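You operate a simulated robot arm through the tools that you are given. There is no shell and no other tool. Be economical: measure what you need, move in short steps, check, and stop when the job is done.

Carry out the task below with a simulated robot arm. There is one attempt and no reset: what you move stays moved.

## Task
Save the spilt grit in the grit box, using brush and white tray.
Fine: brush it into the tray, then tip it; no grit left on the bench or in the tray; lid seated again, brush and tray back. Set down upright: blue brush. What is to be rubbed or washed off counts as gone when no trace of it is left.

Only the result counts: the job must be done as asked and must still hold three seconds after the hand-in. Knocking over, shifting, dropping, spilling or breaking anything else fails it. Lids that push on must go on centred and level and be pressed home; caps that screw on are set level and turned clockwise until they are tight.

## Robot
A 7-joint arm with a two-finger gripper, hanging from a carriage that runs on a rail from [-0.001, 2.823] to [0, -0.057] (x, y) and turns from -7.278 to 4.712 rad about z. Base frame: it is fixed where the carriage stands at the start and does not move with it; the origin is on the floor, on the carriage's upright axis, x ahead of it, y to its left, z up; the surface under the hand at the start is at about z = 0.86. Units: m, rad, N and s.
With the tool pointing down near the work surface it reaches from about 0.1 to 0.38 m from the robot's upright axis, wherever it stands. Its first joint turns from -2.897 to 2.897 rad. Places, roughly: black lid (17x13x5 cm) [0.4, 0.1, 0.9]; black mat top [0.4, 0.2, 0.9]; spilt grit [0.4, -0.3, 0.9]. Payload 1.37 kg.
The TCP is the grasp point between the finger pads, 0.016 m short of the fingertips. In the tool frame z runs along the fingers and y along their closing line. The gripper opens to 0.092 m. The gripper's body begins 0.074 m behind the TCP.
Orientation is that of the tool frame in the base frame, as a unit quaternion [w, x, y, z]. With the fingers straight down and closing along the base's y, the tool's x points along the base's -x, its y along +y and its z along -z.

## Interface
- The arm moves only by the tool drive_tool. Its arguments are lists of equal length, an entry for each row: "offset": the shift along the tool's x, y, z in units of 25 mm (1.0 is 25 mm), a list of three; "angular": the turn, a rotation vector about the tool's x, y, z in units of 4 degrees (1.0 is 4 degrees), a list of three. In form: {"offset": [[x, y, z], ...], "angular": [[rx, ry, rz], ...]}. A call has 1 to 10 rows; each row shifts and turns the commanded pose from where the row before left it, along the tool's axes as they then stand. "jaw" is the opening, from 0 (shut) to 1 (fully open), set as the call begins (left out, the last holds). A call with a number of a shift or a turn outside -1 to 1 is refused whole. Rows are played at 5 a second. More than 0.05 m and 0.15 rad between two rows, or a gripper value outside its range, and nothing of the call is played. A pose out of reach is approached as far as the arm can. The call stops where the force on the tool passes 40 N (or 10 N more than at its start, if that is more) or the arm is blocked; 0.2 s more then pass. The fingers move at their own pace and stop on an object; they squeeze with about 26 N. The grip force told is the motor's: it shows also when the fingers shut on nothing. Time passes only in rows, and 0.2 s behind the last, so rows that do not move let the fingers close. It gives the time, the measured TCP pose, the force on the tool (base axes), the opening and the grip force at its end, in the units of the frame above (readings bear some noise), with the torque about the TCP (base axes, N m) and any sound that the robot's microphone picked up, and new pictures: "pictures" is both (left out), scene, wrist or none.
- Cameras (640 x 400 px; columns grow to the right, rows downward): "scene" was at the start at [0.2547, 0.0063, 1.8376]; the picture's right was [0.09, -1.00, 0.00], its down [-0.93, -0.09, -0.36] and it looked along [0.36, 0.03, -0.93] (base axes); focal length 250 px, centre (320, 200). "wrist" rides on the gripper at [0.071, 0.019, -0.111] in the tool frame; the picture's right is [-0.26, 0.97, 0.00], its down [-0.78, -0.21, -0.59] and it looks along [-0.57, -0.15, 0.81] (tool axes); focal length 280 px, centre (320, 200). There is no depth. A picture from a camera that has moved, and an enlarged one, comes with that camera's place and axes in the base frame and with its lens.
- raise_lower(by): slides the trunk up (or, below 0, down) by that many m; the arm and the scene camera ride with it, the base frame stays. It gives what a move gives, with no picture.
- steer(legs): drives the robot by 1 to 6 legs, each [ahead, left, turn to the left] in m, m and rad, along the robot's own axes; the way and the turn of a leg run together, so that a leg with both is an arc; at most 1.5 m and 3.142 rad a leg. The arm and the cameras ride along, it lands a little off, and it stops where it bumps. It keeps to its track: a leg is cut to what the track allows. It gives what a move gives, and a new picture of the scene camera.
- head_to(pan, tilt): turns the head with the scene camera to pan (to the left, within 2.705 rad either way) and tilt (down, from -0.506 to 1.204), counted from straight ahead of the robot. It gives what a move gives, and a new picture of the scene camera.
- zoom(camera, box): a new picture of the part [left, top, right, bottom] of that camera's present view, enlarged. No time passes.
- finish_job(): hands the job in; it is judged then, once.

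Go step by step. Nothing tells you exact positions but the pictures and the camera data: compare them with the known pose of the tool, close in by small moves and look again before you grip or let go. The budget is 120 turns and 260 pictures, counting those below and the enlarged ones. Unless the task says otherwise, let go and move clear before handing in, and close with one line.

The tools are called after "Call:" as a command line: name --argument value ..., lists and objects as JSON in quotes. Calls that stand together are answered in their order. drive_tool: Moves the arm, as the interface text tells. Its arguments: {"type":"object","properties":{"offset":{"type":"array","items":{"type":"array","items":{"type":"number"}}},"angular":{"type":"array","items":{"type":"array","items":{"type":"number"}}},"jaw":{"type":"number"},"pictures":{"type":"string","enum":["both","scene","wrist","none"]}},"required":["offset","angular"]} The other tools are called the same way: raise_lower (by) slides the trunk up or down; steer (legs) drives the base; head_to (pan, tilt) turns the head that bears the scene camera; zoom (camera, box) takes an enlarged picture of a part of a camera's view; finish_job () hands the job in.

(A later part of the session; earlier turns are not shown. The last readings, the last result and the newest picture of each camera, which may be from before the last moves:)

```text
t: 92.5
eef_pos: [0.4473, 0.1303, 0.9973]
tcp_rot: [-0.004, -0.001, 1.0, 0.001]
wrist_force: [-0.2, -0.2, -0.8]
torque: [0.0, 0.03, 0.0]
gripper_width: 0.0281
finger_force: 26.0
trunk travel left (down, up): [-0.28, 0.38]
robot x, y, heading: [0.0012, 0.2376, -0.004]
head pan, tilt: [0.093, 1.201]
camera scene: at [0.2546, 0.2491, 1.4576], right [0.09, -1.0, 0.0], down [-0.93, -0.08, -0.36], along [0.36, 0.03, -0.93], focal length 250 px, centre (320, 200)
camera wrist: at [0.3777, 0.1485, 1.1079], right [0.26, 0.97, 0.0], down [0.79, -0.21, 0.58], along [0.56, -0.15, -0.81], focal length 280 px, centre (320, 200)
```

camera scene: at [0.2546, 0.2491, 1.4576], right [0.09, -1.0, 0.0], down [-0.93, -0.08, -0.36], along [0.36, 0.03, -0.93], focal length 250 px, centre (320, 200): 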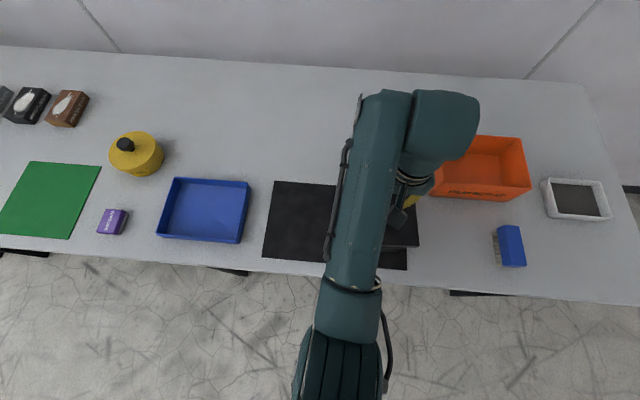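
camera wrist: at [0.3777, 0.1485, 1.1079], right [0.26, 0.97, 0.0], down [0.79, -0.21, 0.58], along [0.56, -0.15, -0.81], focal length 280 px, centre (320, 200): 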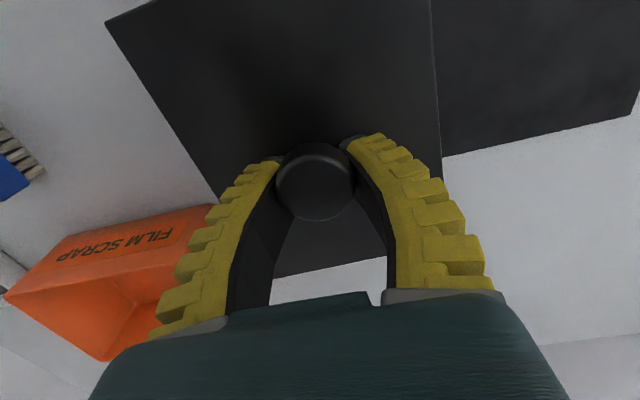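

The lid is free. I'll carry it to the clear left part of the black mat and set it down until contact.

Call:
drive_tool --offset '[[0, 0, -0.8], [0.05, 0.7, 0], [0.05, 0.8, 0], [0.05, 0.8, 0], [0.05, 0.8, 0], [0.05, 0.8, 0], [0.05, 0.8, 0], [0.05, 0.8, 0], [0.05, 0.8, 0], [0.05, 0.7, 0]]' --angular '[[0, 0, 0], [0, 0, 0], [0, 0, 0], [0, 0, 0], [0, 0, 0], [0, 0, 0], [0, 0, 0], [0, 0, 0], [0, 0, 0], [0, 0, 0]]' --pictures "none"

Call:
drive_tool --offset '[[0, 0, 0.9], [0, 0, 0.9], [0, 0, 0.9], [0, 0, 0.4], [0, 0, 0.2], [0, 0, 0]]' --angular '[[0, 0, 0], [0, 0, 0], [0, 0, 0], [0, 0, 0], [0, 0, 0], [0, 0, 0]]' --pictures "both"

```text
t: 94.7
eef_pos: [0.4397, 0.3067, 1.0155]
tcp_rot: [-0.005, 0.0, 1.0, 0.0]
wrist_force: [-0.7, 0.3, -0.6]
torque: [0.04, 0.01, 0.03]
gripper_width: 0.0279
finger_force: 25.8
out of reach, approached as far as the arm can: row 8
trunk travel left (down, up): [-0.28, 0.38]
robot x, y, heading: [0.0001, 0.2442, -0.005]
head pan, tilt: [0.093, 1.201]
```

```text
t: 96.1
eef_pos: [0.4381, 0.3061, 0.9336]
tcp_rot: [-0.003, -0.002, 1.0, 0.002]
wrist_force: [0.3, -0.3, -0.5]
torque: [0.02, 0.02, -0.01]
gripper_width: 0.0276
finger_force: 26.1
trunk travel left (down, up): [-0.28, 0.38]
robot x, y, heading: [0.0021, 0.2449, -0.007]
head pan, tilt: [0.093, 1.201]
camera scene: at [0.2545, 0.249, 1.4576], right [0.09, -1.0, 0.0], down [-0.93, -0.08, -0.36], along [0.36, 0.03, -0.93], focal length 250 px, centre (320, 200)
camera wrist: at [0.3687, 0.3237, 1.0439], right [0.26, 0.97, 0.0], down [0.78, -0.21, 0.58], along [0.56, -0.15, -0.81], focal length 280 px, centre (320, 200)
```

scene: 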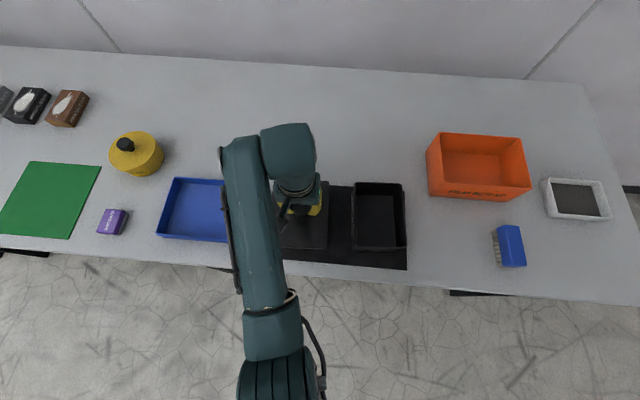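
wrist: 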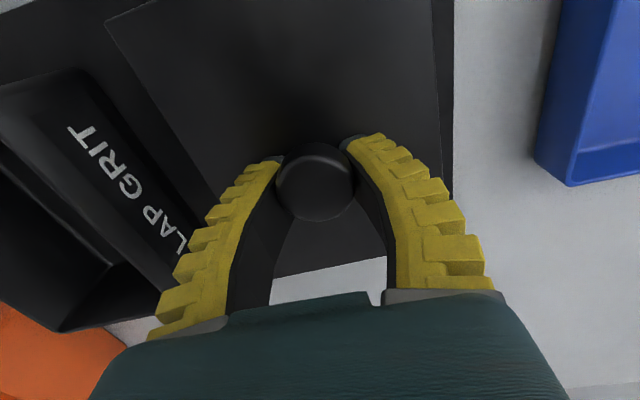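

Call:
drive_tool --offset '[[0, 0, 0.3], [0, 0, 0.3], [0, 0, 0.2], [0, 0, 0]]' --angular '[[0, 0, 0], [0, 0, 0], [0, 0, 0], [0, 0, 0]]' --pictures "none"

```text
t: 97.1
eef_pos: [0.4391, 0.3067, 0.9125]
tcp_rot: [-0.004, -0.002, 1.0, 0.001]
wrist_force: [-0.4, -0.2, 0.0]
torque: [0.02, -0.01, 0.01]
gripper_width: 0.0275
finger_force: 26.4
trunk travel left (down, up): [-0.28, 0.38]
robot x, y, heading: [-0.0, 0.2434, -0.003]
head pan, tilt: [0.093, 1.201]
```

Call:
drive_tool --offset '[[0, 0, 0.15], [0, 0, 0.15], [0, 0, 0.15], [0, 0, 0.15], [0, 0, 0]]' --angular '[[0, 0, 0], [0, 0, 0], [0, 0, 0], [0, 0, 0], [0, 0, 0]]' --pictures "wrist"

```text
t: 98.3
eef_pos: [0.4377, 0.3068, 0.8971]
tcp_rot: [-0.005, -0.001, 1.0, 0.002]
wrist_force: [-0.1, 0.5, -0.8]
torque: [-0.01, -0.01, 0.04]
gripper_width: 0.0277
finger_force: 25.7
trunk travel left (down, up): [-0.28, 0.38]
robot x, y, heading: [0.0009, 0.2455, -0.003]
head pan, tilt: [0.093, 1.201]
camera wrist: at [0.3683, 0.3237, 1.0086], right [0.26, 0.97, 0.0], down [0.79, -0.21, 0.58], along [0.56, -0.15, -0.81], focal length 280 px, centre (320, 200)
```

wrist: 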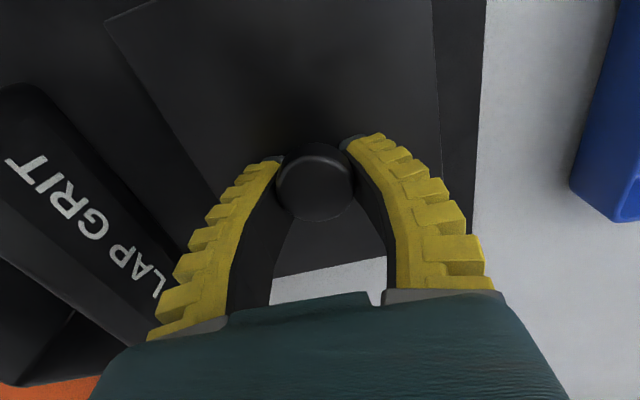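

Call:
drive_tool --offset '[[0, 0, 0.12], [0, 0, 0.12], [0, 0, 0.12], [0, 0, 0]]' --angular '[[0, 0, 0], [0, 0, 0], [0, 0, 0], [0, 0, 0]]' --pictures "none"

```text
t: 99.1
eef_pos: [0.4393, 0.3056, 0.8959]
tcp_rot: [-0.001, -0.002, 1.0, 0.0]
wrist_force: [-8.2, 1.2, 12.7]
torque: [-0.04, 0.54, -0.03]
gripper_width: 0.0287
finger_force: 26.0
trunk travel left (down, up): [-0.28, 0.38]
robot x, y, heading: [-0.0033, 0.2419, -0.008]
head pan, tilt: [0.093, 1.201]
stopped in row 3: the force on the tool passed its limit at 43 N (the readings are from after the stop); the commanded pose is now the measured one
```

The lid is down on the mat. Releasing and rising.

Call:
drive_tool --offset '[[0, 0, 0], [0, 0, 0], [0, 0, 0], [0, 0, -0.5], [0, 0, -1], [0, 0, -1], [0, 0, -1], [0, 0, 0]]' --angular '[[0, 0, 0], [0, 0, 0], [0, 0, 0], [0, 0, 0], [0, 0, 0], [0, 0, 0], [0, 0, 0], [0, 0, 0]]' --jaw 0.7 --pictures "both"

Call:
zoom --camera "scene" --box '[250, 160, 430, 280]'

```text
t: 100.9
eef_pos: [0.4403, 0.306, 0.9827]
tcp_rot: [-0.002, -0.001, 1.0, 0.001]
wrist_force: [-0.1, -0.7, 0.3]
torque: [0.01, 0.03, 0.0]
gripper_width: 0.0664
finger_force: 1.7
trunk travel left (down, up): [-0.28, 0.38]
robot x, y, heading: [-0.0028, 0.2429, -0.007]
head pan, tilt: [0.093, 1.201]
camera scene: at [0.2546, 0.249, 1.4576], right [0.09, -1.0, 0.0], down [-0.93, -0.08, -0.36], along [0.36, 0.03, -0.93], focal length 250 px, centre (320, 200)
camera wrist: at [0.369, 0.3234, 1.0932], right [0.26, 0.97, 0.0], down [0.78, -0.21, 0.59], along [0.57, -0.15, -0.81], focal length 280 px, centre (320, 200)
```

scene: 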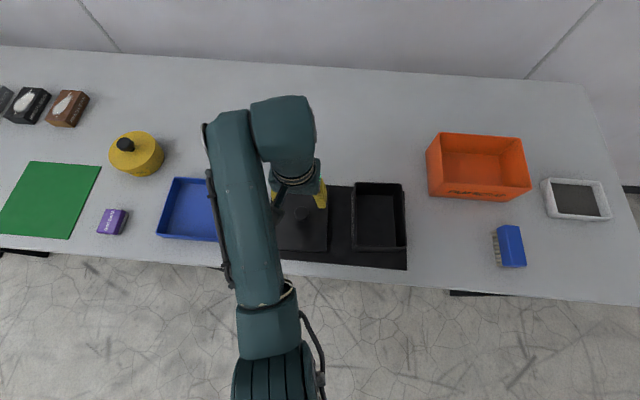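
wrist: 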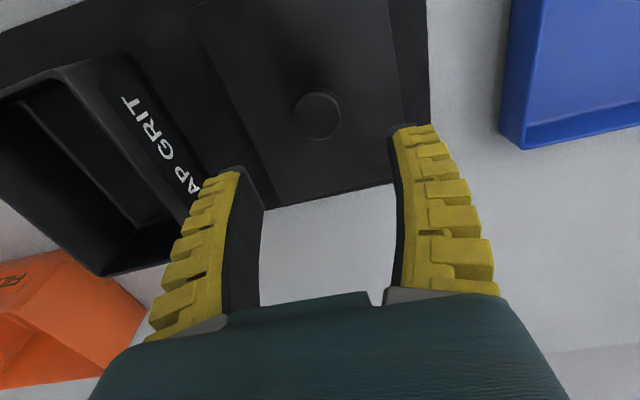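

```text
3.33 times, centred on (340, 220) of scene
camera zoom: at [0.2546, 0.249, 1.4576], right [0.09, -1.0, 0.0], down [-0.93, -0.08, -0.36], along [0.36, 0.03, -0.93], focal length 833 px, centre (253, 133)
```

zoom: 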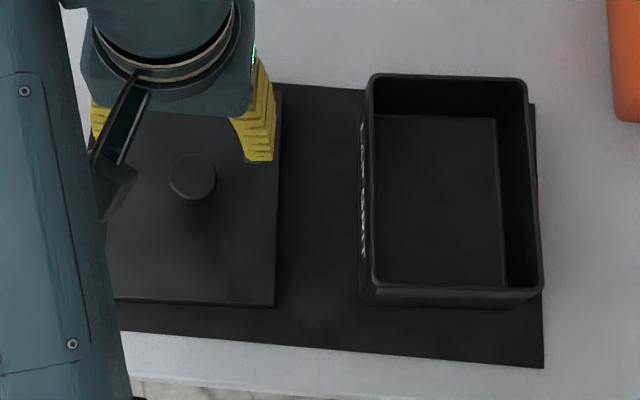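

The box is open: opening centre at about (0.437,0.131), about 0.135 × 0.095 m. Before fetching the tray, I'll raise the trunk a bit, shift along the rail, and rehearse the tipping motion with an empty hand.

Call:
raise_lower --by 0.1

Call:
steer --legs '[[0, -0.165, 0]]'

Call:
drive_tool --offset '[[0, 0.96, 0.8], [0, 0.96, 0.8], [0, 0.96, 0.8], [0, 0.96, 0.8], [0, 0.96, 0.8], [0, 0, 0]]' --angular '[[0, 0, 0], [0, 0, 0], [0, 0, 0], [0, 0, 0], [0, 0, 0], [0, 0, 0]]' --jaw 0.05 --pictures "none"

```text
t: 102.2
eef_pos: [0.4391, 0.3064, 1.0822]
tcp_rot: [-0.001, -0.002, 1.0, 0.0]
wrist_force: [0.4, 0.1, -0.3]
torque: [-0.01, 0.03, -0.02]
gripper_width: 0.0669
finger_force: 1.5
trunk travel left (down, up): [-0.38, 0.28]
robot x, y, heading: [0.0011, 0.2441, -0.005]
head pan, tilt: [0.093, 1.201]
```

```text
t: 103.7
eef_pos: [0.4397, 0.1414, 1.0815]
tcp_rot: [-0.001, -0.001, 1.0, 0.001]
wrist_force: [0.4, 0.1, -0.8]
torque: [-0.03, -0.01, 0.0]
gripper_width: 0.0668
finger_force: 1.6
trunk travel left (down, up): [-0.38, 0.28]
robot x, y, heading: [0.0004, 0.0792, -0.006]
head pan, tilt: [0.093, 1.201]
camera scene: at [0.2547, 0.0841, 1.5576], right [0.09, -1.0, 0.0], down [-0.93, -0.08, -0.36], along [0.36, 0.03, -0.93], focal length 250 px, centre (320, 200)
```

scene: 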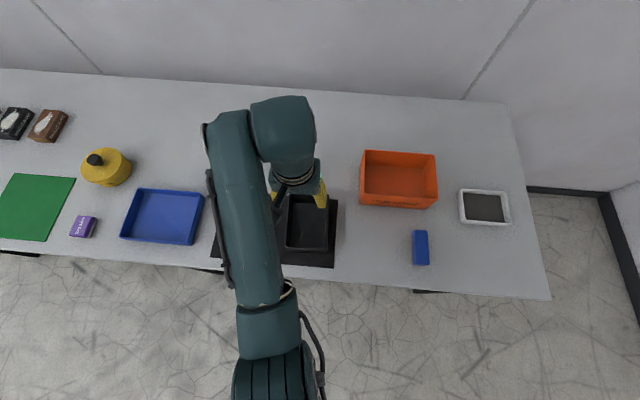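

```text
t: 105.1
eef_pos: [0.4373, 0.261, 0.9829]
tcp_rot: [-0.001, -0.002, 1.0, 0.001]
wrist_force: [0.1, 0.7, 1.1]
torque: [0.0, -0.04, 0.01]
gripper_width: 0.0095
finger_force: 3.1
trunk travel left (down, up): [-0.38, 0.28]
robot x, y, heading: [0.0006, 0.0765, -0.005]
head pan, tilt: [0.093, 1.201]
```

Call:
drive_tool --offset '[[0, 0, -0.369], [0, 0, -0.369], [0, 0, -0.369], [0, 0, -0.369], [0, 0, -0.369], [0, 0, -0.369], [0, 0, -0.369], [0, 0, -0.369], [0, 0, -0.369], [0, 0, -0.369]]' --angular '[[-1, 0, 0], [-1, 0, 0], [-1, 0, 0], [-1, 0, 0], [-1, 0, 0], [-1, 0, 0], [-1, 0, 0], [-1, 0, 0], [-1, 0, 0], [-1, 0, 0]]' --pictures "none"

Call:
drive_tool --offset '[[0, 0, -0.369], [0, 0, -0.369], [0, 0, -0.369], [0, 0, -0.369], [0, 0, -0.369], [0, 0, -0.369], [0, 0, -0.369], [0, 0, -0.369], [0, 0, -0.369], [0, 0, -0.369]]' --angular '[[-1, 0, 0], [-1, 0, 0], [-1, 0, 0], [-1, 0, 0], [-1, 0, 0], [-1, 0, 0], [-1, 0, 0], [-1, 0, 0], [-1, 0, 0], [-1, 0, 0]]' --pictures "scene"

Call:
drive_tool --offset '[[0, 0, -0.369], [0, 0, -0.369], [0, 0, -0.369], [0, 0, -0.369], [0, 0, -0.369], [0, 0, -0.369], [0, 0, -0.369], [0, 0, -0.369], [0, 0, -0.369], [0, 0, -0.369]]' --angular '[[-1, 0, 0], [-1, 0, 0], [-1, 0, 0], [-1, 0, 0], [-1, 0, 0], [-1, 0, 0], [-1, 0, 0], [-1, 0, 0], [-1, 0, 0], [-1, 0, 0]]' --pictures "scene"

```text
t: 107.3
eef_pos: [0.4393, 0.233, 1.0686]
tcp_rot: [-0.002, -0.002, 0.939, 0.344]
wrist_force: [-0.2, -0.5, -0.2]
torque: [-0.01, 0.0, -0.02]
gripper_width: 0.0098
finger_force: 3.8
trunk travel left (down, up): [-0.38, 0.28]
robot x, y, heading: [0.0027, 0.0793, -0.001]
head pan, tilt: [0.093, 1.201]
```

```text
t: 109.5
eef_pos: [0.4394, 0.1555, 1.1154]
tcp_rot: [-0.002, -0.001, 0.765, 0.644]
wrist_force: [-0.3, 1.1, -1.3]
torque: [0.0, 0.0, 0.01]
gripper_width: 0.0096
finger_force: 3.8
trunk travel left (down, up): [-0.38, 0.28]
robot x, y, heading: [-0.0025, 0.076, 0.004]
head pan, tilt: [0.093, 1.201]
camera scene: at [0.2546, 0.0841, 1.5576], right [0.09, -1.0, 0.0], down [-0.93, -0.08, -0.36], along [0.36, 0.03, -0.93], focal length 250 px, centre (320, 200)
```

scene: 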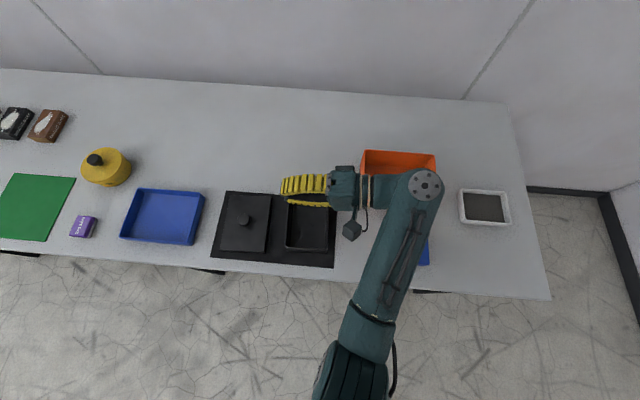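

```text
t: 111.7
eef_pos: [0.4345, 0.0704, 1.113]
tcp_rot: [-0.001, -0.001, 0.499, 0.867]
wrist_force: [1.0, 0.0, 0.9]
torque: [0.0, 0.0, 0.02]
gripper_width: 0.0096
finger_force: 3.7
out of reach, approached as far as the arm can: row 10
trunk travel left (down, up): [-0.38, 0.28]
robot x, y, heading: [-0.0004, 0.0757, -0.001]
head pan, tilt: [0.093, 1.201]
camera scene: at [0.2547, 0.0841, 1.5577], right [0.09, -1.0, 0.0], down [-0.93, -0.08, -0.36], along [0.36, 0.03, -0.93], focal length 250 px, centre (320, 200)
```

scene: 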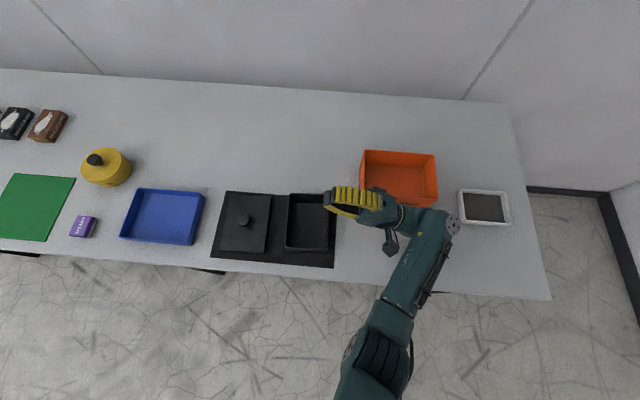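

The tipping motion works up to about 120°. Reversing it, then I'll go fetch the tray.

Call:
drive_tool --offset '[[0, 0, 0.369], [0, 0, 0.369], [0, 0, 0.369], [0, 0, 0.369], [0, 0, 0.369], [0, 0, 0.369], [0, 0, 0.369], [0, 0, 0.369], [0, 0, 0.369], [0, 0, 0.369]]' --angular '[[1, 0, 0], [1, 0, 0], [1, 0, 0], [1, 0, 0], [1, 0, 0], [1, 0, 0], [1, 0, 0], [1, 0, 0], [1, 0, 0], [1, 0, 0]]' --pictures "none"

Call:
drive_tool --offset '[[0, 0, 0.369], [0, 0, 0.369], [0, 0, 0.369], [0, 0, 0.369], [0, 0, 0.369], [0, 0, 0.369], [0, 0, 0.369], [0, 0, 0.369], [0, 0, 0.369], [0, 0, 0.369]]' --angular '[[1, 0, 0], [1, 0, 0], [1, 0, 0], [1, 0, 0], [1, 0, 0], [1, 0, 0], [1, 0, 0], [1, 0, 0], [1, 0, 0], [1, 0, 0]]' --pictures "none"

Call:
drive_tool --offset '[[0, 0, 0.2], [0, 0, 0.2], [0, 0, 0.2], [0, 0, 0.2], [0, 0, 0.2], [0, 0, 0.2], [0, 0, 0.2], [0, 0, 0.2], [0, 0, 0.2], [0, 0, 0]]' --angular '[[1, 0, 0], [1, 0, 0], [1, 0, 0], [1, 0, 0], [1, 0, 0], [1, 0, 0], [1, 0, 0], [1, 0, 0], [1, 0, 0], [0.8, 0, 0]]' --pictures "none"

Call:
steer --legs '[[0, -0.132, 0]]'

```text
t: 113.9
eef_pos: [0.4348, 0.1583, 1.1317]
tcp_rot: [-0.002, -0.001, 0.766, 0.643]
wrist_force: [-0.4, -0.3, 0.1]
torque: [0.01, 0.0, -0.01]
gripper_width: 0.0096
finger_force: 3.7
trunk travel left (down, up): [-0.38, 0.28]
robot x, y, heading: [0.0027, 0.0783, -0.005]
head pan, tilt: [0.093, 1.201]
```

```text
t: 116.1
eef_pos: [0.4327, 0.2395, 1.0895]
tcp_rot: [-0.001, -0.001, 0.94, 0.342]
wrist_force: [0.0, 0.5, -0.3]
torque: [0.0, -0.02, -0.02]
gripper_width: 0.0094
finger_force: 3.6
trunk travel left (down, up): [-0.38, 0.28]
robot x, y, heading: [-0.0019, 0.0806, -0.004]
head pan, tilt: [0.093, 1.201]
```

```text
t: 118.3
eef_pos: [0.4334, 0.2572, 1.0491]
tcp_rot: [-0.001, -0.002, 1.0, 0.007]
wrist_force: [0.8, 0.6, 0.3]
torque: [-0.03, -0.01, -0.05]
gripper_width: 0.0093
finger_force: 3.2
trunk travel left (down, up): [-0.38, 0.28]
robot x, y, heading: [0.0007, 0.0796, -0.004]
head pan, tilt: [0.093, 1.201]
```

```text
t: 119.5
eef_pos: [0.4336, 0.1246, 1.0483]
tcp_rot: [-0.001, -0.001, 1.0, 0.008]
wrist_force: [-0.3, 0.2, 0.1]
torque: [0.0, -0.01, 0.02]
gripper_width: 0.0094
finger_force: 3.5
trunk travel left (down, up): [-0.38, 0.28]
robot x, y, heading: [-0.0014, -0.0527, -0.003]
head pan, tilt: [0.093, 1.201]
camera scene: at [0.2547, -0.0477, 1.5576], right [0.09, -1.0, 0.0], down [-0.93, -0.08, -0.36], along [0.36, 0.03, -0.93], focal length 250 px, centre (320, 200)
```

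scene: 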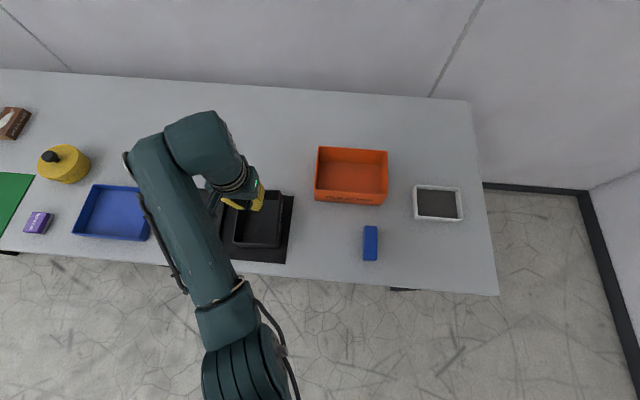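

Call:
zoom --camera "scene" --box '[340, 160, 500, 290]'

```text
3.08 times, centred on (420, 225) of scene
camera zoom: at [0.2547, -0.0477, 1.5576], right [0.09, -1.0, 0.0], down [-0.93, -0.08, -0.36], along [0.36, 0.03, -0.93], focal length 769 px, centre (12, 123)
```

zoom: 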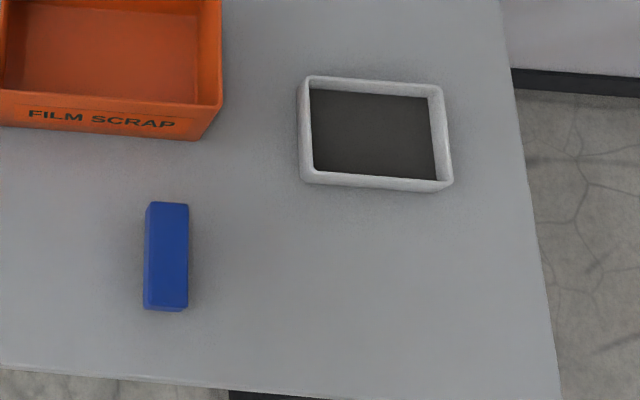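

Bench clean; tray left wall runs x 0.487–0.59 at y≈-0.297. I'll move over it and grip the wall about 25 mm from its near end, so I can later set the tray back within reach.

Call:
drive_tool --offset '[[-0.5, -1, 0], [-0.5, -1, 0], [-0.5, -1, 0], [-0.5, -1, 0], [-0.5, -1, 0], [-0.3, -1, 0], [-0.3, -1, 0], [0, -1, 0], [0, -1, 0], [0, -1, 0]]' --angular '[[0.23, 0, 0], [0, 0, 0], [0, 0, 0], [0, 0, 0], [0, 0, 0], [0, 0, 0], [0, 0, 0], [0, 0, 0], [0, 0, 0], [0, 0, 0]]' --jaw 0.5 --pictures "none"

Call:
drive_tool --offset '[[0, -1, 0], [0, -1, 0], [0, -1, 0], [0, -1, 0], [0, -1, 0], [0, -1, 0], [0, -0.85, 0], [0, 0, 0]]' --angular '[[0, 0, 0], [0, 0, 0], [0, 0, 0], [0, 0, 0], [0, 0, 0], [0, 0, 0], [0, 0, 0], [0, 0, 0]]' --pictures "none"

Call:
raise_lower --by -0.11

Call:
zoom --camera "wrist" --box '[0, 0, 640, 400]'

```text
t: 121.8
eef_pos: [0.512, -0.1257, 1.0482]
tcp_rot: [-0.001, -0.001, 1.0, 0.001]
wrist_force: [-0.2, -0.3, 0.2]
torque: [-0.01, -0.02, -0.05]
gripper_width: 0.0491
finger_force: 2.1
trunk travel left (down, up): [-0.38, 0.28]
robot x, y, heading: [-0.0002, -0.0552, -0.005]
head pan, tilt: [0.093, 1.201]
```

```text
t: 123.5
eef_pos: [0.5135, -0.2954, 1.0471]
tcp_rot: [-0.001, -0.001, 1.0, 0.0]
wrist_force: [0.2, -1.0, 0.3]
torque: [0.02, -0.01, 0.02]
gripper_width: 0.0492
finger_force: 2.1
trunk travel left (down, up): [-0.38, 0.28]
robot x, y, heading: [0.0016, -0.0541, -0.005]
head pan, tilt: [0.093, 1.201]
```

```text
t: 125.0
eef_pos: [0.5133, -0.2957, 0.9373]
tcp_rot: [-0.002, -0.002, 1.0, 0.0]
wrist_force: [0.2, -0.4, -0.8]
torque: [-0.02, 0.0, -0.02]
gripper_width: 0.049
finger_force: 2.4
trunk travel left (down, up): [-0.27, 0.39]
robot x, y, heading: [0.0013, -0.0543, 0.002]
head pan, tilt: [0.093, 1.201]
```

```text
1.00 times, centred on (320, 200) of wrist (not enlarged: the box is as wide or as high as the picture)
camera zoom: at [0.4426, -0.2782, 1.0484], right [0.26, 0.97, 0.0], down [0.78, -0.21, 0.59], along [0.57, -0.15, -0.81], focal length 280 px, centre (320, 200)
```

zoom: 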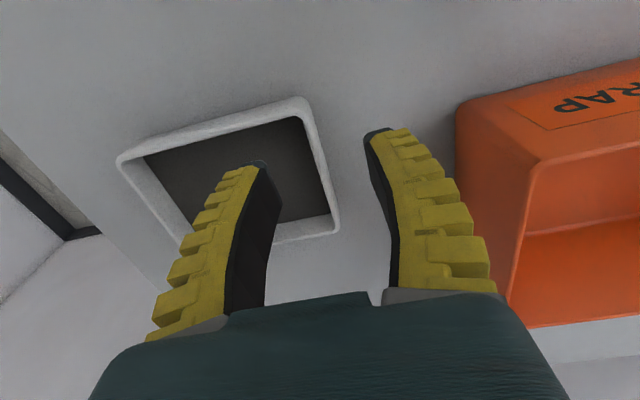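

Call:
drive_tool --offset '[[0, -0.14, 0.6], [0, 0, 0.7], [0, 0, 0.5], [0, 0, 0.15], [0, 0, 0]]' --angular '[[0, 0, 0], [0, 0, 0], [0, 0, 0], [0, 0, 0], [0, 0, 0]]' --pictures "none"

Call:
drive_tool --offset '[[0, 0, 0], [0, 0, 0], [0, 0, 0], [0, 0, 0]]' --angular '[[0, 0, 0], [0, 0, 0], [0, 0, 0], [0, 0, 0]]' --jaw 0 --pictures "wrist"

```text
t: 126.2
eef_pos: [0.5125, -0.2993, 0.8882]
tcp_rot: [0.0, -0.002, 1.0, 0.0]
wrist_force: [0.1, -0.3, 0.0]
torque: [0.01, 0.01, -0.01]
gripper_width: 0.0492
finger_force: 2.3
trunk travel left (down, up): [-0.27, 0.39]
robot x, y, heading: [0.0, -0.0544, -0.002]
head pan, tilt: [0.093, 1.201]
```

```text
t: 127.2
eef_pos: [0.5134, -0.3012, 0.8897]
tcp_rot: [0.0, -0.002, 1.0, -0.001]
wrist_force: [-1.4, -0.5, 6.2]
torque: [-0.01, 0.0, -0.04]
gripper_width: 0.0059
finger_force: 26.5
trunk travel left (down, up): [-0.27, 0.39]
robot x, y, heading: [0.0006, -0.0552, -0.004]
head pan, tilt: [0.093, 1.201]
camera wrist: at [0.443, -0.2819, 0.9998], right [0.26, 0.97, 0.0], down [0.78, -0.21, 0.59], along [0.57, -0.15, -0.81], focal length 280 px, centre (320, 200)
```

wrist: 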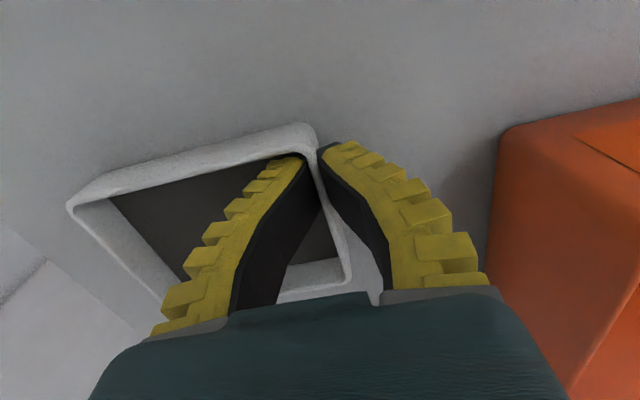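

Tray gripped at almost the same spot on its wall as before, so it goes back at TCP ≈(0.537,-0.294). Lifting slowly and level.

Call:
drive_tool --offset '[[0, 0, -0.1], [0, 0, -0.1], [0, 0, -0.1], [0, 0, -0.2], [0, 0, -0.3], [0, 0, -0.3], [0, 0, -0.3], [0, 0, -0.3], [0, 0, 0]]' --angular '[[0, 0, 0], [0, 0, 0], [0, 0, 0], [0, 0, 0], [0, 0, 0], [0, 0, 0], [0, 0, 0], [0, 0, 0], [0, 0, 0]]' --pictures "wrist"

```text
t: 129.2
eef_pos: [0.5136, -0.2998, 0.9312]
tcp_rot: [-0.001, -0.002, 1.0, 0.0]
wrist_force: [-0.3, -0.1, -0.2]
torque: [0.04, 0.04, -0.02]
gripper_width: 0.0061
finger_force: 25.8
trunk travel left (down, up): [-0.27, 0.39]
robot x, y, heading: [0.0008, -0.0507, -0.005]
head pan, tilt: [0.093, 1.201]
camera wrist: at [0.4427, -0.2813, 1.0419], right [0.26, 0.97, 0.0], down [0.78, -0.21, 0.59], along [0.57, -0.15, -0.81], focal length 280 px, centre (320, 200)
```

wrist: 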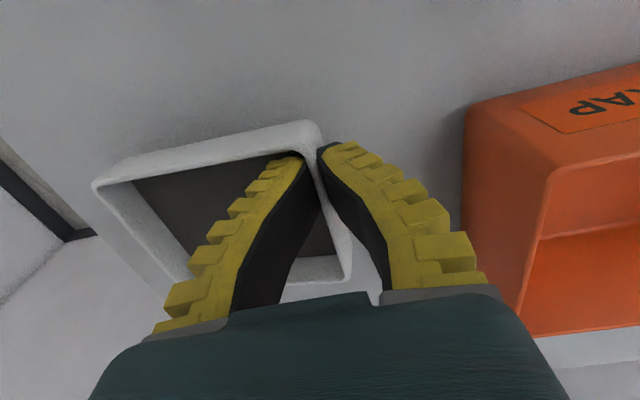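

The tray sags about 9° at its right end, so I'll tilt the hand to compensate, then raise the trunk and carry it left along the rail.

Call:
drive_tool --offset '[[0, 0, -0.2], [0, 0, -0.2], [0, 0, 0]]' --angular '[[0.8, 0, 0], [0.8, 0, 0], [0, 0, 0]]' --pictures "none"

Call:
raise_lower --by 0.11

Call:
steer --legs '[[0, 0.132, 0]]'

Call:
zoom --camera "wrist" --box '[0, 0, 640, 400]'

```text
t: 130.0
eef_pos: [0.514, -0.3002, 0.941]
tcp_rot: [-0.001, -0.001, 0.998, -0.056]
wrist_force: [-0.4, 0.2, -1.0]
torque: [0.1, 0.0, -0.03]
gripper_width: 0.006
finger_force: 26.5
trunk travel left (down, up): [-0.27, 0.39]
robot x, y, heading: [0.0038, -0.0526, -0.003]
head pan, tilt: [0.093, 1.201]
```

```text
t: 131.4
eef_pos: [0.5124, -0.2999, 1.0517]
tcp_rot: [-0.001, -0.001, 0.998, -0.055]
wrist_force: [0.3, 0.0, -0.5]
torque: [0.06, -0.01, -0.02]
gripper_width: 0.0061
finger_force: 26.0
trunk travel left (down, up): [-0.38, 0.28]
robot x, y, heading: [0.0013, -0.0503, -0.003]
head pan, tilt: [0.093, 1.201]
```

```text
t: 132.7
eef_pos: [0.5146, -0.1683, 1.0511]
tcp_rot: [-0.001, -0.002, 0.998, -0.056]
wrist_force: [-0.1, -0.2, -1.0]
torque: [0.04, 0.08, 0.0]
gripper_width: 0.0062
finger_force: 25.7
trunk travel left (down, up): [-0.38, 0.28]
robot x, y, heading: [0.0008, 0.0794, -0.005]
head pan, tilt: [0.093, 1.201]
camera scene: at [0.2546, 0.0829, 1.5576], right [0.09, -1.0, 0.0], down [-0.93, -0.08, -0.36], along [0.36, 0.03, -0.93], focal length 250 px, centre (320, 200)
```

scene: 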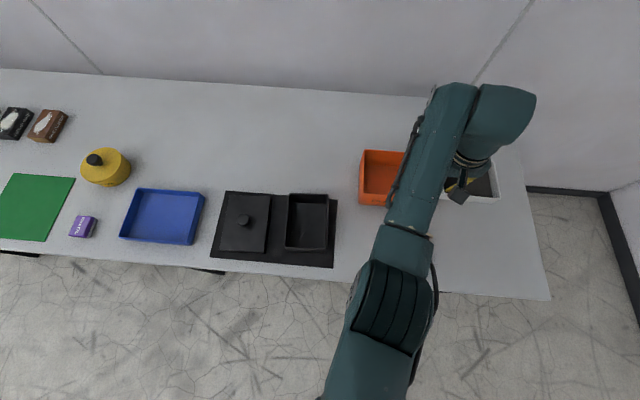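

```text
1.00 times, centred on (320, 200) of wrist (not enlarged: the box is as wide or as high as the picture)
camera zoom: at [0.4425, -0.1384, 1.1592], right [0.26, 0.96, -0.11], down [0.78, -0.14, 0.61], along [0.57, -0.24, -0.79], focal length 280 px, centre (320, 200)
```

zoom: 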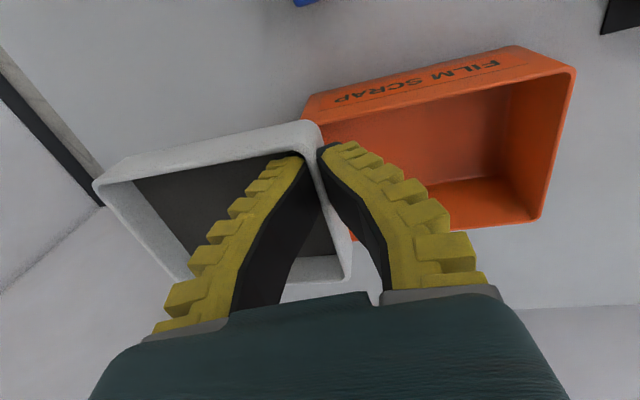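

Call:
drive_tool --offset '[[0, 0.8, 0], [0, 1, 0], [0, 1, 0], [0, 1, 0], [0, 1, 0], [0, 1, 0], [0, 1, 0], [0, 1, 0], [0, 1, 0], [0, 1, 0]]' --angular '[[0, 0, 0], [0, 0, 0], [0, 0, 0], [0, 0, 0], [0, 0, 0], [0, 0, 0], [0, 0, 0], [0, 0, 0], [0, 0, 0], [0, 0, 0]]' --pictures "none"

Call:
drive_tool --offset '[[0, 1, 0], [0.4, 1, 0], [0.6, 1, 0], [0.8, 1, 0], [0.8, 1, 0], [0.8, 1, 0], [0.6, 1, 0], [0, 0.5, 0], [0, 0, 0]]' --angular '[[0, 0, 0], [0, 0, 0], [0, 0, 0], [0, 0, 0], [0, 0, 0], [0, 0, 0], [0, 0, 0], [0, 0, 0], [0, 0, 0]]' --pictures "both"

```text
t: 134.9
eef_pos: [0.5118, 0.0758, 1.0235]
tcp_rot: [-0.001, -0.002, 0.998, -0.056]
wrist_force: [-0.3, -0.2, -1.0]
torque: [0.06, 0.01, -0.02]
gripper_width: 0.0059
finger_force: 25.8
trunk travel left (down, up): [-0.38, 0.28]
robot x, y, heading: [-0.0011, 0.0756, -0.001]
head pan, tilt: [0.093, 1.201]
```

```text
t: 136.9
eef_pos: [0.4123, 0.2617, 1.003]
tcp_rot: [-0.001, -0.002, 0.998, -0.057]
wrist_force: [-0.3, 0.0, -0.8]
torque: [0.05, 0.04, -0.05]
gripper_width: 0.0059
finger_force: 26.5
trunk travel left (down, up): [-0.38, 0.28]
robot x, y, heading: [0.0009, 0.0795, -0.004]
head pan, tilt: [0.093, 1.201]
camera scene: at [0.2547, 0.0829, 1.5576], right [0.09, -1.0, 0.0], down [-0.93, -0.08, -0.36], along [0.36, 0.03, -0.93], focal length 250 px, centre (320, 200)
camera wrist: at [0.3415, 0.2918, 1.1107], right [0.26, 0.96, -0.11], down [0.78, -0.14, 0.61], along [0.57, -0.24, -0.79], focal length 280 px, centre (320, 200)
```

scene: 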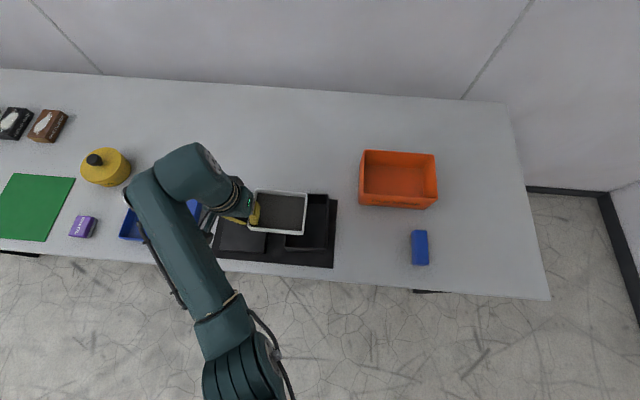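
wrist: 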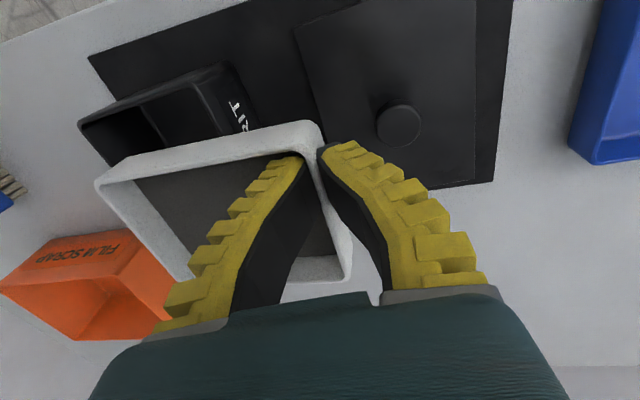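

Call:
zoom --camera "scene" --box '[200, 170, 350, 280]'

```text
3.64 times, centred on (275, 225) of scene
camera zoom: at [0.2547, 0.0829, 1.5576], right [0.09, -1.0, 0.0], down [-0.93, -0.08, -0.36], along [0.36, 0.03, -0.93], focal length 909 px, centre (484, 109)
```

zoom: 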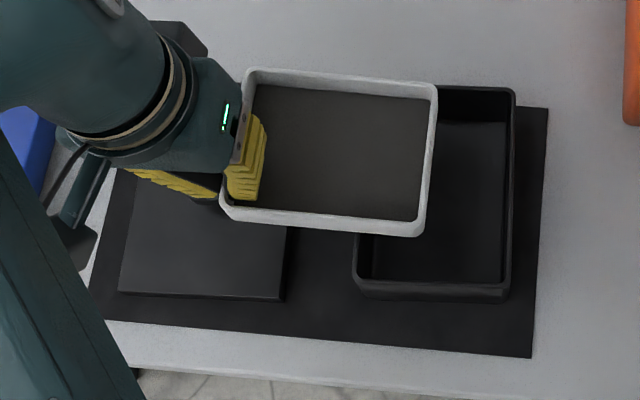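

The tray's right lip sits over the middle of the box opening (x 0.384–0.484, y 0.133). Lowering 25 mm and tipping about the lip.

Call:
drive_tool --offset '[[0, 0, 0.5], [0, 0, 0.5], [0, 0, -0.369], [0, 0, -0.369], [0, 0, -0.369], [0, 0, -0.369], [0, 0, -0.369], [0, 0, -0.369], [0, 0, -0.369], [0, 0, -0.369]]' --angular '[[0, 0, 0], [0, 0, 0], [-1, 0, 0], [-1, 0, 0], [-1, 0, 0], [-1, 0, 0], [-1, 0, 0], [-1, 0, 0], [-1, 0, 0], [-1, 0, 0]]' --pictures "scene"

Call:
zoom --camera "scene" --box '[200, 150, 350, 280]'

```text
t: 139.1
eef_pos: [0.4118, 0.2481, 1.0508]
tcp_rot: [0.0, -0.002, 0.975, 0.222]
wrist_force: [0.3, 0.1, -1.2]
torque: [0.04, 0.03, 0.01]
gripper_width: 0.0057
finger_force: 26.5
trunk travel left (down, up): [-0.38, 0.28]
robot x, y, heading: [-0.0006, 0.082, -0.005]
head pan, tilt: [0.093, 1.201]
camera scene: at [0.2546, 0.0829, 1.5576], right [0.09, -1.0, 0.0], down [-0.93, -0.08, -0.36], along [0.36, 0.03, -0.93], focal length 250 px, centre (320, 200)
```

scene: 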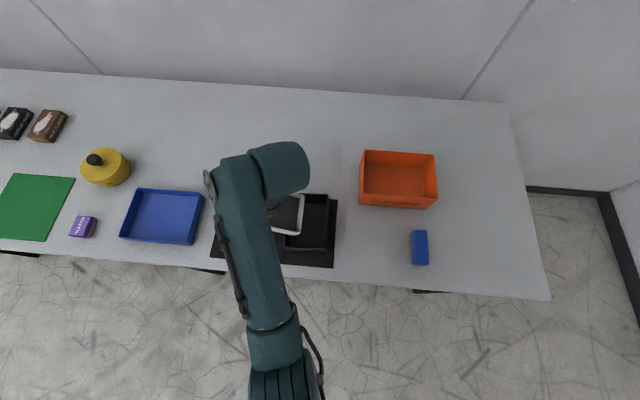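

```text
3.08 times, centred on (275, 215) of scene
camera zoom: at [0.2546, 0.0829, 1.5576], right [0.09, -1.0, 0.0], down [-0.93, -0.08, -0.36], along [0.36, 0.03, -0.93], focal length 769 px, centre (458, 154)
```

zoom: 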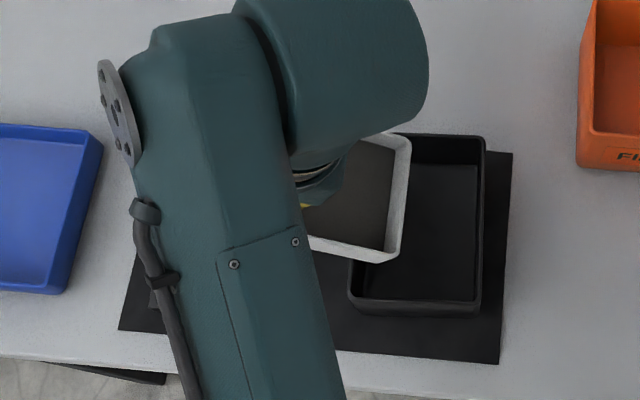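

Grit is still in; the lip is inside the opening. Continue tipping.

Call:
drive_tool --offset '[[0, -0.36, -0.53], [0, 0, -0.369], [0, 0, -0.369], [0, 0, -0.369], [0, 0, -0.369], [0, 0, -0.369], [0, 0, -0.369], [0, 0, -0.369], [0, 0, -0.369], [0, 0, -0.369]]' --angular '[[-1, 0, 0], [-1, 0, 0], [-1, 0, 0], [-1, 0, 0], [-1, 0, 0], [-1, 0, 0], [-1, 0, 0], [-1, 0, 0], [-1, 0, 0], [-1, 0, 0]]' --pictures "scene"

Call:
zoom --camera "scene" --box '[220, 150, 370, 280]'

```text
t: 141.3
eef_pos: [0.4121, 0.1757, 1.1164]
tcp_rot: [-0.001, -0.002, 0.84, 0.542]
wrist_force: [-1.2, 0.2, -2.0]
torque: [-0.02, 0.01, -0.01]
gripper_width: 0.006
finger_force: 25.7
trunk travel left (down, up): [-0.38, 0.28]
robot x, y, heading: [0.0003, 0.0785, 0.005]
head pan, tilt: [0.093, 1.201]
camera scene: at [0.2546, 0.0829, 1.5576], right [0.09, -1.0, 0.0], down [-0.93, -0.08, -0.36], along [0.36, 0.03, -0.93], focal length 250 px, centre (320, 200)
```

scene: 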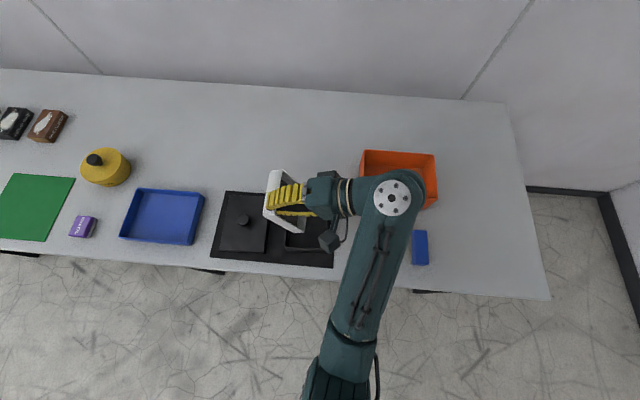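

```text
3.08 times, centred on (295, 215) of scene
camera zoom: at [0.2546, 0.0829, 1.5576], right [0.09, -1.0, 0.0], down [-0.93, -0.08, -0.36], along [0.36, 0.03, -0.93], focal length 769 px, centre (397, 154)
```

zoom: 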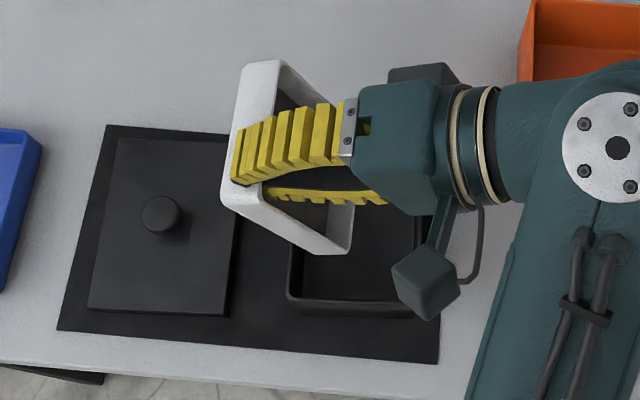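

Call:
drive_tool --offset '[[0, 0, -0.369], [0, 0, -0.369], [0, 0, -0.369], [0, 0, -0.369], [0, 0, -0.369], [0, 0, -0.369], [0, 0, -0.369], [0, 0, -0.369], [0, 0, -0.369], [0, 0, -0.369]]' --angular '[[-1, 0, 0], [-1, 0, 0], [-1, 0, 0], [-1, 0, 0], [-1, 0, 0], [-1, 0, 0], [-1, 0, 0], [-1, 0, 0], [-1, 0, 0], [-1, 0, 0]]' --pictures "both"

Call:
zoom --camera "scene" --box '[220, 150, 370, 280]'

```text
t: 143.5
eef_pos: [0.4121, 0.0859, 1.1245]
tcp_rot: [-0.002, 0.0, 0.604, 0.797]
wrist_force: [-0.2, 0.3, -0.5]
torque: [-0.02, 0.02, -0.01]
gripper_width: 0.0059
finger_force: 25.9
trunk travel left (down, up): [-0.38, 0.28]
robot x, y, heading: [-0.0023, 0.0753, -0.004]
head pan, tilt: [0.093, 1.201]
camera scene: at [0.2546, 0.0829, 1.5577], right [0.09, -1.0, 0.0], down [-0.93, -0.08, -0.36], along [0.36, 0.03, -0.93], focal length 250 px, centre (320, 200)
camera wrist: at [0.3416, -0.0264, 1.1142], right [0.26, -0.26, 0.93], down [0.78, -0.51, -0.36], along [0.57, 0.82, 0.07], focal length 280 px, centre (320, 200)
```

scene: 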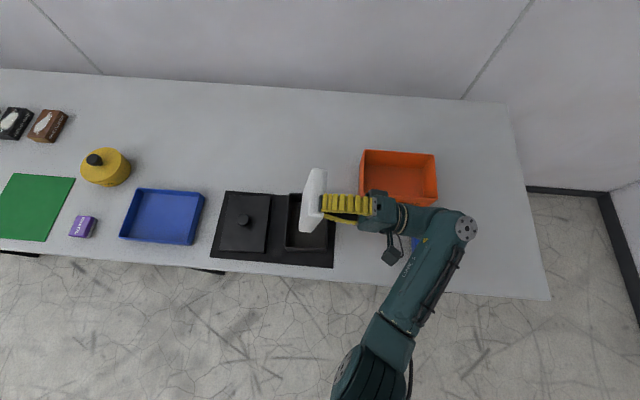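
wrist: 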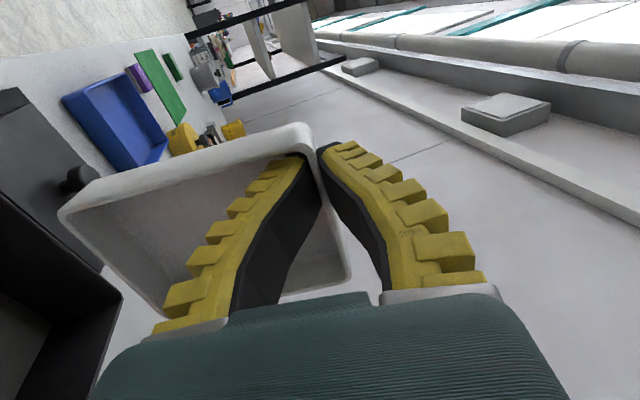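

```text
3.08 times, centred on (295, 215) of scene
camera zoom: at [0.2546, 0.0829, 1.5577], right [0.09, -1.0, 0.0], down [-0.93, -0.08, -0.36], along [0.36, 0.03, -0.93], focal length 769 px, centre (397, 154)
```

zoom: 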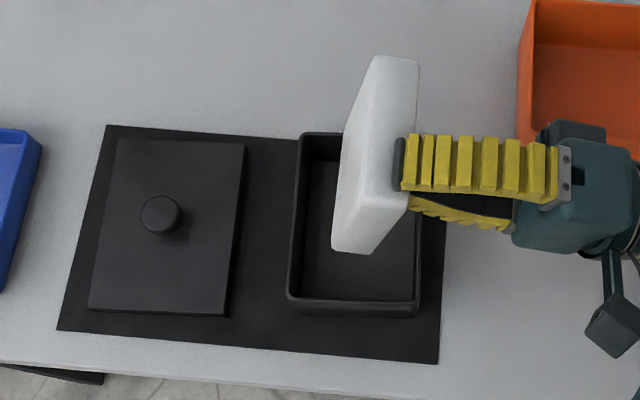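

The tray interior is clear and the box floor now shows grit. Checking the tray for residue.

Call:
zoom --camera "wrist" --box '[40, 110, 370, 320]'

Call:
drive_tool --offset '[[0, 0, 0.369], [0, 0, 0.369], [0, 0, 0.369], [0, 0, 0.369], [0, 0, 0.369], [0, 0, 0.369], [0, 0, 0.369], [0, 0, 0.369], [0, 0, 0.369], [0, 0, 0.369]]' --angular '[[1, 0, 0], [1, 0, 0], [1, 0, 0], [1, 0, 0], [1, 0, 0], [1, 0, 0], [1, 0, 0], [1, 0, 0], [1, 0, 0], [1, 0, 0]]' --pictures "none"

Call:
drive_tool --offset '[[0, 0, 0.369], [0, 0, 0.369], [0, 0, 0.369], [0, 0, 0.369], [0, 0, 0.369], [0, 0, 0.369], [0, 0, 0.369], [0, 0, 0.369], [0, 0, 0.369], [0, 0, 0.369]]' --angular '[[1, 0, 0], [1, 0, 0], [1, 0, 0], [1, 0, 0], [1, 0, 0], [1, 0, 0], [1, 0, 0], [1, 0, 0], [1, 0, 0], [1, 0, 0]]' --pictures "none"

Call:
drive_tool --offset '[[0, 0, 0.2], [0, 0, 0.2], [0, 0, 0.2], [0, 0, 0.2], [0, 0, 0.2], [0, 0, 0.2], [0, 0, 0.1], [0, 0, 0.1], [0, 0, 0]]' --angular '[[1, 0, 0], [1, 0, 0], [1, 0, 0], [1, 0, 0], [1, 0, 0], [1, 0, 0], [1, 0, 0], [0.8, 0, 0], [0, 0, 0]]' --pictures "both"

```text
1.90 times, centred on (205, 215) of wrist
camera zoom: at [0.3416, -0.0264, 1.1142], right [0.26, -0.26, 0.93], down [0.78, -0.51, -0.36], along [0.57, 0.82, 0.07], focal length 534 px, centre (539, 171)
```

zoom: 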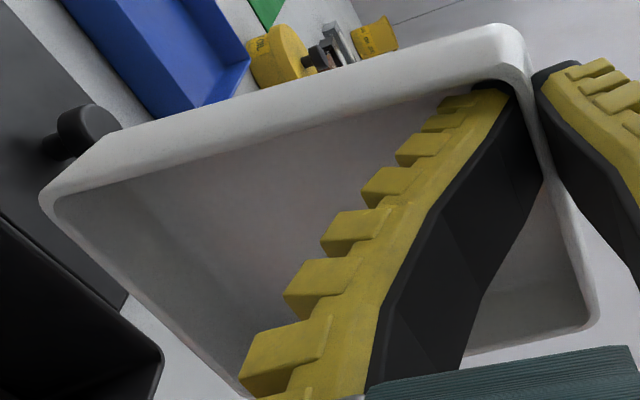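

```text
t: 145.7
eef_pos: [0.4135, 0.1767, 1.1218]
tcp_rot: [-0.003, -0.001, 0.841, 0.541]
wrist_force: [0.2, 0.4, -1.1]
torque: [0.02, 0.02, 0.03]
gripper_width: 0.0061
finger_force: 26.3
trunk travel left (down, up): [-0.38, 0.28]
robot x, y, heading: [-0.0001, 0.0779, -0.004]
head pan, tilt: [0.093, 1.201]
```

```text
t: 147.9
eef_pos: [0.4124, 0.244, 1.0619]
tcp_rot: [-0.001, -0.002, 0.975, 0.221]
wrist_force: [0.3, -0.1, -0.2]
torque: [0.01, 0.0, 0.02]
gripper_width: 0.006
finger_force: 26.3
trunk travel left (down, up): [-0.38, 0.28]
robot x, y, heading: [0.0037, 0.0761, -0.004]
head pan, tilt: [0.093, 1.201]
```

```text
t: 149.9
eef_pos: [0.4115, 0.252, 1.0283]
tcp_rot: [-0.002, -0.002, 0.999, -0.049]
wrist_force: [-0.1, 0.7, -1.4]
torque: [0.06, 0.06, 0.0]
gripper_width: 0.0061
finger_force: 25.9
trunk travel left (down, up): [-0.38, 0.28]
robot x, y, heading: [-0.0015, 0.0782, -0.0]
head pan, tilt: [0.093, 1.201]
camera scene: at [0.2546, 0.0829, 1.5576], right [0.09, -1.0, 0.0], down [-0.93, -0.08, -0.36], along [0.36, 0.03, -0.93], focal length 250 px, centre (320, 200)
camera wrist: at [0.3407, 0.2802, 1.1356], right [0.26, 0.96, -0.1], down [0.78, -0.15, 0.61], along [0.57, -0.23, -0.79], focal length 280 px, centre (320, 200)
```

scene: 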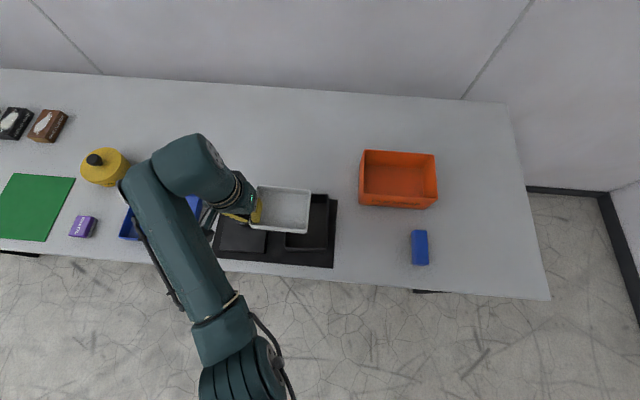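
wrist: 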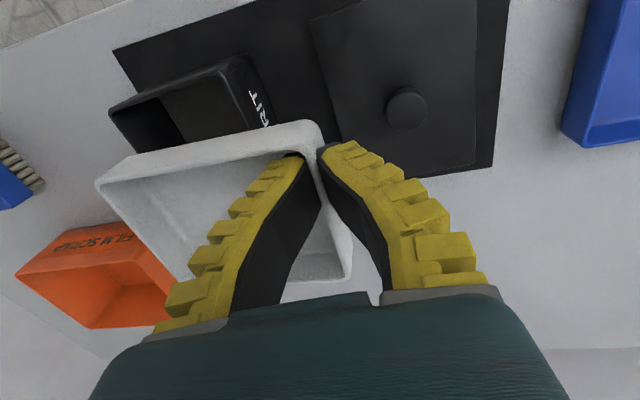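

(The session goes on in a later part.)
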